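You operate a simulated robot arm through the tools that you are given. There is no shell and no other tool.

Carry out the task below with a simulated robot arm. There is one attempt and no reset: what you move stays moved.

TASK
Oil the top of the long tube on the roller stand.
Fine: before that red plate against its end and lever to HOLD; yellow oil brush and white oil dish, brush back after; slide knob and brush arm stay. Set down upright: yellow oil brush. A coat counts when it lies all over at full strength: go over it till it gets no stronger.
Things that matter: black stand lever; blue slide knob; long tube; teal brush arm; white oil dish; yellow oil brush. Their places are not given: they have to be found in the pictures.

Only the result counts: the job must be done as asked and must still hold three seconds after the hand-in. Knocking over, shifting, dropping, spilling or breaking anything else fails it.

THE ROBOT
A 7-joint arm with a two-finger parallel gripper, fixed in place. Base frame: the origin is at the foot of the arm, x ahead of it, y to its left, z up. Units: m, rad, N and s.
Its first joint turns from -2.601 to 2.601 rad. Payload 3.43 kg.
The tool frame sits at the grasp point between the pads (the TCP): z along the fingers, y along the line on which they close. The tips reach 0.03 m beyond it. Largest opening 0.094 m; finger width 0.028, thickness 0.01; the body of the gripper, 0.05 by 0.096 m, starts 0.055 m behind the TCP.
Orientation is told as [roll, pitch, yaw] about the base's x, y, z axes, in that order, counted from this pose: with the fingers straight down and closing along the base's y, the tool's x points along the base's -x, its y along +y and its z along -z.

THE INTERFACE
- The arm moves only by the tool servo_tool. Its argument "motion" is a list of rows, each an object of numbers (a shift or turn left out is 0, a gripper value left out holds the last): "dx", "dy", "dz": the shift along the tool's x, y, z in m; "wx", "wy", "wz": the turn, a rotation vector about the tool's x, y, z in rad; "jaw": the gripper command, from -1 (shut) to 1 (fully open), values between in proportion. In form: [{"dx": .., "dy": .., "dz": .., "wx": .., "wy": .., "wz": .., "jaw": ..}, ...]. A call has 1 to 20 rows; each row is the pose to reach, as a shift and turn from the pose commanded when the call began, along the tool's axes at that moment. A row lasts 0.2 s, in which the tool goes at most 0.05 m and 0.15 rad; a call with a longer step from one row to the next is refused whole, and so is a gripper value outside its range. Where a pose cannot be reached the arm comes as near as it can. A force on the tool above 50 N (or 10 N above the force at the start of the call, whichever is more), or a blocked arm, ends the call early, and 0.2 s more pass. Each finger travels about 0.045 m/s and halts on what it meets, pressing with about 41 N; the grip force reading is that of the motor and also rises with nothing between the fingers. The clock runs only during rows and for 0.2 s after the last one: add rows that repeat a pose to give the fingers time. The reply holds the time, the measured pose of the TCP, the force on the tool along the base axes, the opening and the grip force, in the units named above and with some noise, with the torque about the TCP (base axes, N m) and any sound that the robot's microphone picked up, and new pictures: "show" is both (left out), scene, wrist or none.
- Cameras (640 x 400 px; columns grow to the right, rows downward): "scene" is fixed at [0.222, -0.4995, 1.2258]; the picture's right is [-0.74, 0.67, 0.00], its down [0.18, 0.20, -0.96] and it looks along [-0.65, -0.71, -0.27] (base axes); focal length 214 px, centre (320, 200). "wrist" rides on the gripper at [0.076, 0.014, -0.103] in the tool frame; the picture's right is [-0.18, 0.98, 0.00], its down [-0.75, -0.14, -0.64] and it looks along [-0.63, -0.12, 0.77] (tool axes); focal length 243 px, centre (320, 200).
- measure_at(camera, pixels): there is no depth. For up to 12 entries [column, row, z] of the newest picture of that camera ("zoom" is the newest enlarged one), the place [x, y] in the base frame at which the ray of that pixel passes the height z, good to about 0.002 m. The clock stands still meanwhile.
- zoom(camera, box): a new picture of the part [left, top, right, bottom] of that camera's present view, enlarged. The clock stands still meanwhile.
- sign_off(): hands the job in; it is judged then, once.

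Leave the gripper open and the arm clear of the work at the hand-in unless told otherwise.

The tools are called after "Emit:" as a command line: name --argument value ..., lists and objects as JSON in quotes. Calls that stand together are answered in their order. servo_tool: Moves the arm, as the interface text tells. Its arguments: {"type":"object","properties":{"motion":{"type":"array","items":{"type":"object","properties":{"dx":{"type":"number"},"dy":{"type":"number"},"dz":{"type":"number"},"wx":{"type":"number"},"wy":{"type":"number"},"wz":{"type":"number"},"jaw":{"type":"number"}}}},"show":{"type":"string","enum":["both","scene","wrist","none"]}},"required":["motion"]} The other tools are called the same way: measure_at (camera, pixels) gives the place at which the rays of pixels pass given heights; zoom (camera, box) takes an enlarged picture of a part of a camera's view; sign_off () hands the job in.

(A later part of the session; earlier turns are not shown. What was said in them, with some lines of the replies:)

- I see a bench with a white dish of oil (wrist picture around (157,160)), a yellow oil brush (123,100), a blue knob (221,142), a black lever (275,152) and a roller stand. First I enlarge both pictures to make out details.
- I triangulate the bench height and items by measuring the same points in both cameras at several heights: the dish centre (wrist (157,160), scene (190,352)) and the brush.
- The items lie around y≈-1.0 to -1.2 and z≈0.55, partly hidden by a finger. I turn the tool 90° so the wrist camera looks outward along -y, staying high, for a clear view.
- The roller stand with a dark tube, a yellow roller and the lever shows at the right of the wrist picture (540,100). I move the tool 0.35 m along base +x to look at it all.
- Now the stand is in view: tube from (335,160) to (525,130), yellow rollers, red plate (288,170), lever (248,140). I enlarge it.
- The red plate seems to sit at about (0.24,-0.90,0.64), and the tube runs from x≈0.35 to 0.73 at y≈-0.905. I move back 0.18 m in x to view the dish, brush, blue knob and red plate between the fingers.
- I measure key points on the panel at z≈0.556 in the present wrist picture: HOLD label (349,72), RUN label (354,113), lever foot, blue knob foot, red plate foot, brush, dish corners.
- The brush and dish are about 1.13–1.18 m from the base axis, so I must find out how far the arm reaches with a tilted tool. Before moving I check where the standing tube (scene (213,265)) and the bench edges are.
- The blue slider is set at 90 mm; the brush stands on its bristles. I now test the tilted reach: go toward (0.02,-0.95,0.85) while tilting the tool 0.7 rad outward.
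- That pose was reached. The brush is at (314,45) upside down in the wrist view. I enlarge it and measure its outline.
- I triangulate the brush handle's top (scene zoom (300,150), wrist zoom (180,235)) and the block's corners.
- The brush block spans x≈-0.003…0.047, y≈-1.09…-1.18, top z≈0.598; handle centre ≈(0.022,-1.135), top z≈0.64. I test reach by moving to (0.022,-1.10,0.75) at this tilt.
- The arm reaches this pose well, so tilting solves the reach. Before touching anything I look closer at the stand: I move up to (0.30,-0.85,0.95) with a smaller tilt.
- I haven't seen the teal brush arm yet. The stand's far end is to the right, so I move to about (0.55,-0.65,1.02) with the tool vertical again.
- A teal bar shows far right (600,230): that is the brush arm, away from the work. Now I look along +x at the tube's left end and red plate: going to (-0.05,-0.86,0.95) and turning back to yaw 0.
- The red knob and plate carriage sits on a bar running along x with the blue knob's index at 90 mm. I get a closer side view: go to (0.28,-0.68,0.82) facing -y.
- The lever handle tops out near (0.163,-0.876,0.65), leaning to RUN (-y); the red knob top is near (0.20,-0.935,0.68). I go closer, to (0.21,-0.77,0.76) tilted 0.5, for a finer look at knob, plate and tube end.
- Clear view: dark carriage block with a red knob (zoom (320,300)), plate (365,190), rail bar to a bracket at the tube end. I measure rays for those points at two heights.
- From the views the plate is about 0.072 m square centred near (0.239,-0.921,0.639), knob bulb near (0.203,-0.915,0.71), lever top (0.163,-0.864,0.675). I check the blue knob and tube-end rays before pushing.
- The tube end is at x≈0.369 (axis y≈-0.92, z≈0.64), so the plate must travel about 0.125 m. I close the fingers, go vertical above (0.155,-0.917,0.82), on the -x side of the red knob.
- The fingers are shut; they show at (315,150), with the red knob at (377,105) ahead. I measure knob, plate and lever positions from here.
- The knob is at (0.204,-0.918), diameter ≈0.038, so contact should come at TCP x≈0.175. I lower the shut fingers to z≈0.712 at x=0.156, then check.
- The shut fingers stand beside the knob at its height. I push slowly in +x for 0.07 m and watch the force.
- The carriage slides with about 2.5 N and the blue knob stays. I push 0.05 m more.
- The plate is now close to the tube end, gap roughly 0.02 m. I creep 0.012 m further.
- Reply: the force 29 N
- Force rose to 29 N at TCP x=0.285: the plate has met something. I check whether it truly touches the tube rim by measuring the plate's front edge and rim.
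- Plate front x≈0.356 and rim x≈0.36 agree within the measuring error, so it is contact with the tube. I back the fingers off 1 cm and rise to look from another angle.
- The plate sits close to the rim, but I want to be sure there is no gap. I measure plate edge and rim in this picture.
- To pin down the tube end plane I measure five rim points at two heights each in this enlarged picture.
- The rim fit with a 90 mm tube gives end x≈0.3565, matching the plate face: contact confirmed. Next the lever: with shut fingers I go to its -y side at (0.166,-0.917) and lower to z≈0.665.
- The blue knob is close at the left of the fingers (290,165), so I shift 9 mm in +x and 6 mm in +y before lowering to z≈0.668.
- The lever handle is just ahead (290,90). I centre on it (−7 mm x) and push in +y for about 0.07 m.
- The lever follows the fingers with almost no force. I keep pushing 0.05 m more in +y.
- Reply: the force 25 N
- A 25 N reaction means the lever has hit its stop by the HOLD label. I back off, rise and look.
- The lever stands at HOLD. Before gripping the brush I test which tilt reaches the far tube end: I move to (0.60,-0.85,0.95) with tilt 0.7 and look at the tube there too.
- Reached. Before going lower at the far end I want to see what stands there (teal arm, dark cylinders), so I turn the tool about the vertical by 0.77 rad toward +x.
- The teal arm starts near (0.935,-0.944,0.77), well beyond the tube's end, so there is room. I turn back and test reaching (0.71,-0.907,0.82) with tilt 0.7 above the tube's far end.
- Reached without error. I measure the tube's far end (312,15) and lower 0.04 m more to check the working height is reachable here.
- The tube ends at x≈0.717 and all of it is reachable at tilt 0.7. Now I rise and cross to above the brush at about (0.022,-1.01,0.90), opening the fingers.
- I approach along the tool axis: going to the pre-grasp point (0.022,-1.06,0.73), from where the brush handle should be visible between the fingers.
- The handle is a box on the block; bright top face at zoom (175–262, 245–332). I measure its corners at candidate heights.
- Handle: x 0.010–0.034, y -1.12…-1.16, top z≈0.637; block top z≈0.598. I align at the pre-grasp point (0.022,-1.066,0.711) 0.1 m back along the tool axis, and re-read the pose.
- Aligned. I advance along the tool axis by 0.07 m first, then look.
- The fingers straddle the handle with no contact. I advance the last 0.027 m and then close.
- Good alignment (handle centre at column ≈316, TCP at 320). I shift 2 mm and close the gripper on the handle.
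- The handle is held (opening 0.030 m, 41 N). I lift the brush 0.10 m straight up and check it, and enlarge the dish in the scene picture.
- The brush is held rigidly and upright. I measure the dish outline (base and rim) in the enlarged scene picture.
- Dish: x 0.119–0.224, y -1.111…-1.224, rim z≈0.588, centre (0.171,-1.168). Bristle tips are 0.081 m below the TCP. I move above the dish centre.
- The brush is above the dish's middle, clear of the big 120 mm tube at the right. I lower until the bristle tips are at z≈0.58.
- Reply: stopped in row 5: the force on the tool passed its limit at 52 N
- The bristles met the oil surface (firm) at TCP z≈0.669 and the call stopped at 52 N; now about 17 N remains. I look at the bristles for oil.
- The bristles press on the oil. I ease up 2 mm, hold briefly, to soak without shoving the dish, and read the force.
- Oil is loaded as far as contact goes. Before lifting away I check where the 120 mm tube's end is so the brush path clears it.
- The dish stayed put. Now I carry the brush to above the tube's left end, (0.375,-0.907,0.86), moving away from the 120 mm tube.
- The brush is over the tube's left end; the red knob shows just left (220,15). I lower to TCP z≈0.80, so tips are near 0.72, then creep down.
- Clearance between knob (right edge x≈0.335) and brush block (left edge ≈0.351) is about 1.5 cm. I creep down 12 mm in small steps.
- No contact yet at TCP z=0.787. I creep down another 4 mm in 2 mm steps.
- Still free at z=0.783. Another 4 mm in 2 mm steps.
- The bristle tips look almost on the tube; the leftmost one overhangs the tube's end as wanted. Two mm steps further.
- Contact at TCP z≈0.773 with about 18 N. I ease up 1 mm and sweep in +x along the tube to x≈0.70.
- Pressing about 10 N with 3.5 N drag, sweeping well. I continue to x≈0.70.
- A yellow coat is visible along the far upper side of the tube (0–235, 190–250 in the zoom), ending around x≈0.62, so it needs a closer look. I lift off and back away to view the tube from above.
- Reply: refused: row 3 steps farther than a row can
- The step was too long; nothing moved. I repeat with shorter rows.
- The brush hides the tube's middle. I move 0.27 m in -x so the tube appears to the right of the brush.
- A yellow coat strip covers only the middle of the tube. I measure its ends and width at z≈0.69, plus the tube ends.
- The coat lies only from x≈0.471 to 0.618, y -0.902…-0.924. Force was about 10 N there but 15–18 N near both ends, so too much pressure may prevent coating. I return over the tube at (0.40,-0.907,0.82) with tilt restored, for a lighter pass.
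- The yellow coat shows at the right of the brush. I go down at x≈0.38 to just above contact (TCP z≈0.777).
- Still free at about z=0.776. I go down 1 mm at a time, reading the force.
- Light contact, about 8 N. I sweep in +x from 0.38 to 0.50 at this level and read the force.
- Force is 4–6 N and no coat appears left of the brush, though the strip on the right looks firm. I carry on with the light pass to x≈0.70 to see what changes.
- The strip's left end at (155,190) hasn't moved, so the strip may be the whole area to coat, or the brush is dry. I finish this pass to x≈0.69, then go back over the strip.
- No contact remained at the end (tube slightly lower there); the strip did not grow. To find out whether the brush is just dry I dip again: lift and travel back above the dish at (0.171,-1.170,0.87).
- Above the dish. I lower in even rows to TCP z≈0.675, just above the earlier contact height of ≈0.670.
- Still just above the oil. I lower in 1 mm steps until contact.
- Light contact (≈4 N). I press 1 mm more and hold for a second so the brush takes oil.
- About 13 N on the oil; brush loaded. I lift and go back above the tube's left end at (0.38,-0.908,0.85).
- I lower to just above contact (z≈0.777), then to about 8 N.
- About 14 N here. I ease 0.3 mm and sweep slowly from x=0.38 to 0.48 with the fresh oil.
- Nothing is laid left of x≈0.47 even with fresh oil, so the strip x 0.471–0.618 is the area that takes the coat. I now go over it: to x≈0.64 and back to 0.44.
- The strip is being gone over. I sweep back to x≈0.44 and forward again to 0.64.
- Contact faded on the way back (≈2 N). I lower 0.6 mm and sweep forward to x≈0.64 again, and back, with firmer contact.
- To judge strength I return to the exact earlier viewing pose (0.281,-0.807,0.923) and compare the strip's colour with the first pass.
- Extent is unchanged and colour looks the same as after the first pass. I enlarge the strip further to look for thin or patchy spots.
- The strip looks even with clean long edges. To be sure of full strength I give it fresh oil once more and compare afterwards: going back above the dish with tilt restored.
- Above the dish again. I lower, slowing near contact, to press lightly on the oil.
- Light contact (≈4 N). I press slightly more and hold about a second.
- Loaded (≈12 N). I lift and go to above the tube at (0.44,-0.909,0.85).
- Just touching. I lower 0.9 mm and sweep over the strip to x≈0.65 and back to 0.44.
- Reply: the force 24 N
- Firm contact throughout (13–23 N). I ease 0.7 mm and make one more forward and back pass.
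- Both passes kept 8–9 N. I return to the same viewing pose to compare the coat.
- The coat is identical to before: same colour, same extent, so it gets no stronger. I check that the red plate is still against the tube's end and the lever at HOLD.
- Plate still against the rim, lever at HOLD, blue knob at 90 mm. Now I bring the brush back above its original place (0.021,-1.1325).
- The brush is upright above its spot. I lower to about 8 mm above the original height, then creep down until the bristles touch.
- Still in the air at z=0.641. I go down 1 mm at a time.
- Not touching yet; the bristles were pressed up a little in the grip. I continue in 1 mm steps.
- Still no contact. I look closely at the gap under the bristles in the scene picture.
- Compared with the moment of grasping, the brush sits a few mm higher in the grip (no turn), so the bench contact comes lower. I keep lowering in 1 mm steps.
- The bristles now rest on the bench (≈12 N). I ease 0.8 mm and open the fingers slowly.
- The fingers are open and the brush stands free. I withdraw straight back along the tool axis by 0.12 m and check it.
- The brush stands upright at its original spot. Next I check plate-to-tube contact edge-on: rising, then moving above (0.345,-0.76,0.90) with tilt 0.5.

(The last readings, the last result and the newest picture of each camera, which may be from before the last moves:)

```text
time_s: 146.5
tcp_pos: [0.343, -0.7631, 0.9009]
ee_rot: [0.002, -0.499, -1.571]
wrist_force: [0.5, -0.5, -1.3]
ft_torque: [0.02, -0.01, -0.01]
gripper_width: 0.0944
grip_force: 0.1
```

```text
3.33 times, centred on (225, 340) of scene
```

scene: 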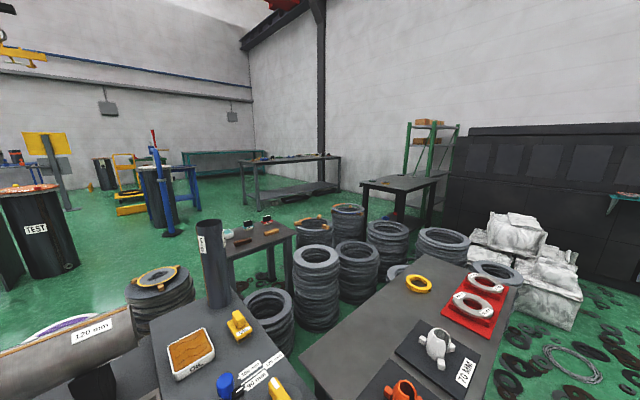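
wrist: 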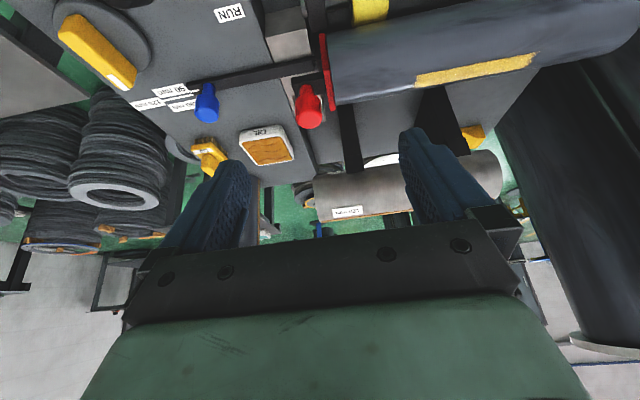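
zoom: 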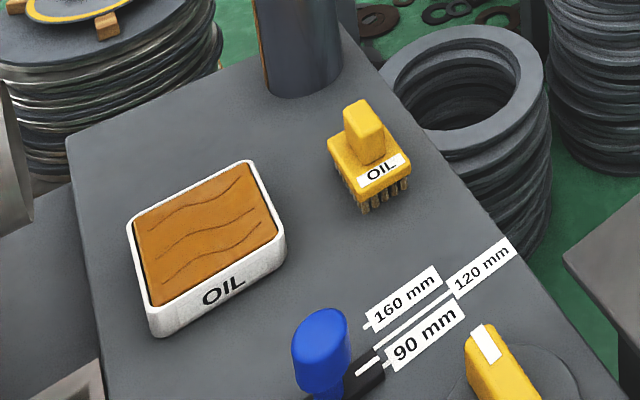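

The brush stands upright and everything on the bench is in place. I enlarge the plate and tube end, and the coat strip, in this unobstructed view.

Emit:
zoom --camera "wrist" --box '[290, 20, 370, 130]'

Emit:
zoom --camera "wrist" --box '[320, 0, 640, 140]'

```text
3.64 times, centred on (330, 75) of wrist
```

zoom: 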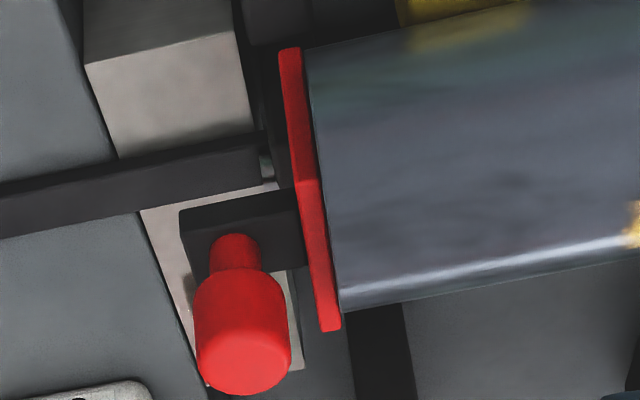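

```text
2.00 times, centred on (480, 70) of wrist
```

zoom: 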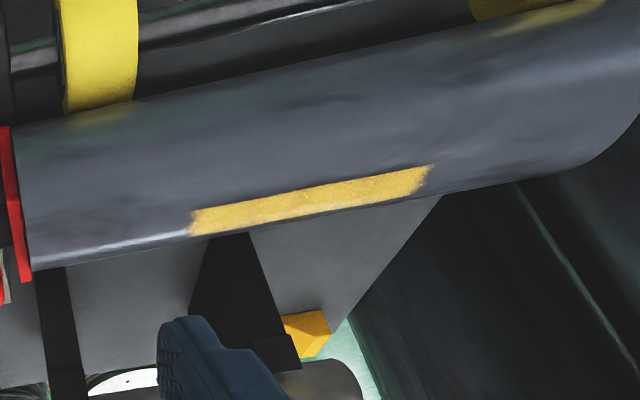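

Edge-on the red plate lies flush against the rim with no gap. I compare the strip's position with the tube's ends in this same picture.

Emit:
measure_at --camera "zoom" --pixels '[[32, 270, 0.675], [588, 165, 0.675], [192, 210, 0.692], [188, 236, 0.69], [433, 166, 0.692], [418, 192, 0.69], [310, 186, 0.692], [310, 213, 0.69]]'

```text
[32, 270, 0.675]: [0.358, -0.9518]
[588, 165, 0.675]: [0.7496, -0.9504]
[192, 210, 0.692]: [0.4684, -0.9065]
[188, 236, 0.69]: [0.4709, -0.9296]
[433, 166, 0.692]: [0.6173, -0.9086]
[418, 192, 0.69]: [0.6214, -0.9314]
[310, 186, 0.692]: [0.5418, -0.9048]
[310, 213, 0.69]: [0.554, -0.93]
```

The strip (x 0.469–0.619) is centred on the tube along and across, so it is the full area. I now retreat to a high, clear pose and verify lever, knob and brush one last time.

Emit:
servo_tool --motion '[{"dx": -0.0066, "dy": -0.0204, "dz": -0.0251, "wy": 0.045, "jaw": 1}, {"dx": -0.0132, "dy": -0.0408, "dz": -0.0502, "wy": 0.09, "jaw": 1}, {"dx": -0.0032, "dy": -0.0612, "dz": -0.0637, "wy": 0.14, "jaw": 1}, {"dx": 0.0068, "dy": -0.0816, "dz": -0.0772, "wy": 0.18, "jaw": 1}, {"dx": 0.0168, "dy": -0.102, "dz": -0.0907, "wy": 0.23, "jaw": 1}, {"dx": 0.0268, "dy": -0.1224, "dz": -0.1042, "wy": 0.28, "jaw": 1}, {"dx": 0.0368, "dy": -0.1428, "dz": -0.1177, "wy": 0.33, "jaw": 1}, {"dx": 0.0468, "dy": -0.1632, "dz": -0.1312, "wy": 0.38, "jaw": 1}, {"dx": 0.05, "dy": -0.1836, "dz": -0.14, "wy": 0.44, "jaw": 1}, {"dx": 0.05, "dy": -0.2, "dz": -0.14, "wy": 0.5, "jaw": 1}, {"dx": 0.05, "dy": -0.2, "dz": -0.14, "wy": 0.5, "jaw": 1}]' --show "both"

Emit:
zoom --camera "wrist" --box '[220, 30, 640, 250]'

```text
time_s: 148.9
tcp_pos: [0.1447, -0.6484, 0.9959]
ee_rot: [0.001, 0.002, -1.569]
wrist_force: [0.1, 0.0, -0.1]
ft_torque: [0.02, 0.01, 0.01]
gripper_width: 0.0938
grip_force: 0.0
```

scene: 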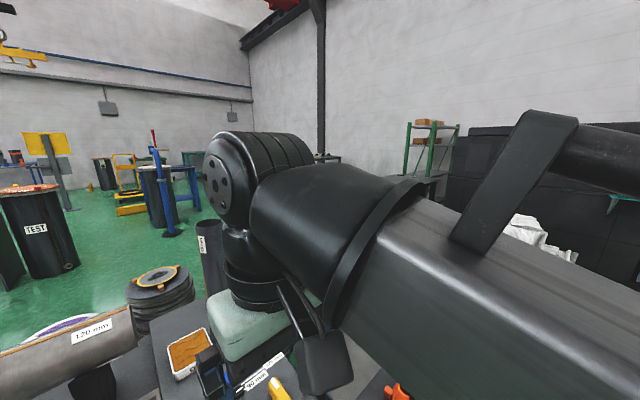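
wrist: 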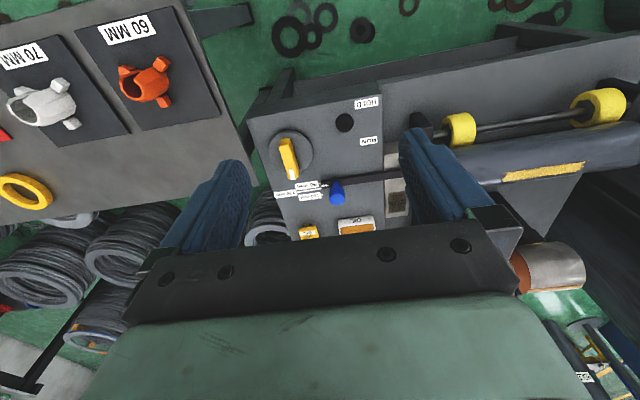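

```text
1.52 times, centred on (430, 140) of wrist
```

zoom: 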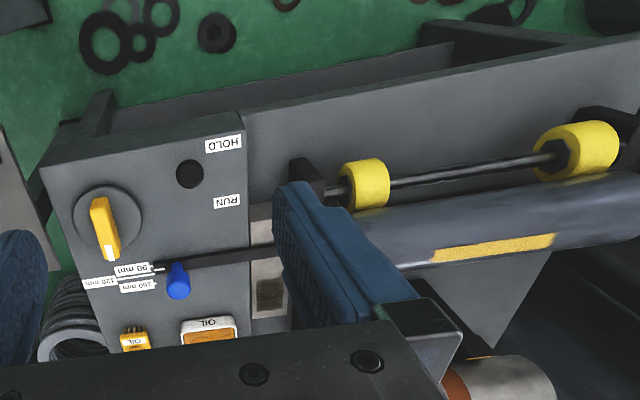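

The lever points to HOLD, the plate rests against the tube, and the coat is even and no longer changing. The brush stands upright in its place, and the blue knob and teal arm are untouched. The gripper is open and the arm is clear, so I hand in.

Emit:
sign_off

```text
The job is handed in.
```

I oiled the top of the long tube and handed the job in; I have not seen the verdict.

- **Red plate:** I pushed it along its rail until it pressed on the tube's left end at about 29 N. An edge-on look at the end showed no gap.
- **Lever:** it is at HOLD, pushed until it stopped.
- **Coat:** I dipped the brush three times and made at least eight passes. The colour did not change over the later passes.
- **Coated length:** the oil only took on a strip about 0.15 m long and 0.024 m wide, centred on the tube's top. I brushed nearly the whole tube, but no oil showed left or right of that strip, even with a fresh dip. I took the strip to be the whole area meant. If the whole length should be coated, the job falls short.
- **Brush:** it stands upright, within about a millimetre of where I picked it up. It slipped a few millimetres in the grip when the first dip hit the oil harder than I meant (52 N), but it stayed upright.
- **Left alone:** the blue slide knob is still at 90 mm, I did not touch the teal brush arm, and the dish has not moved.

I left the gripper open and the arm clear of the work.
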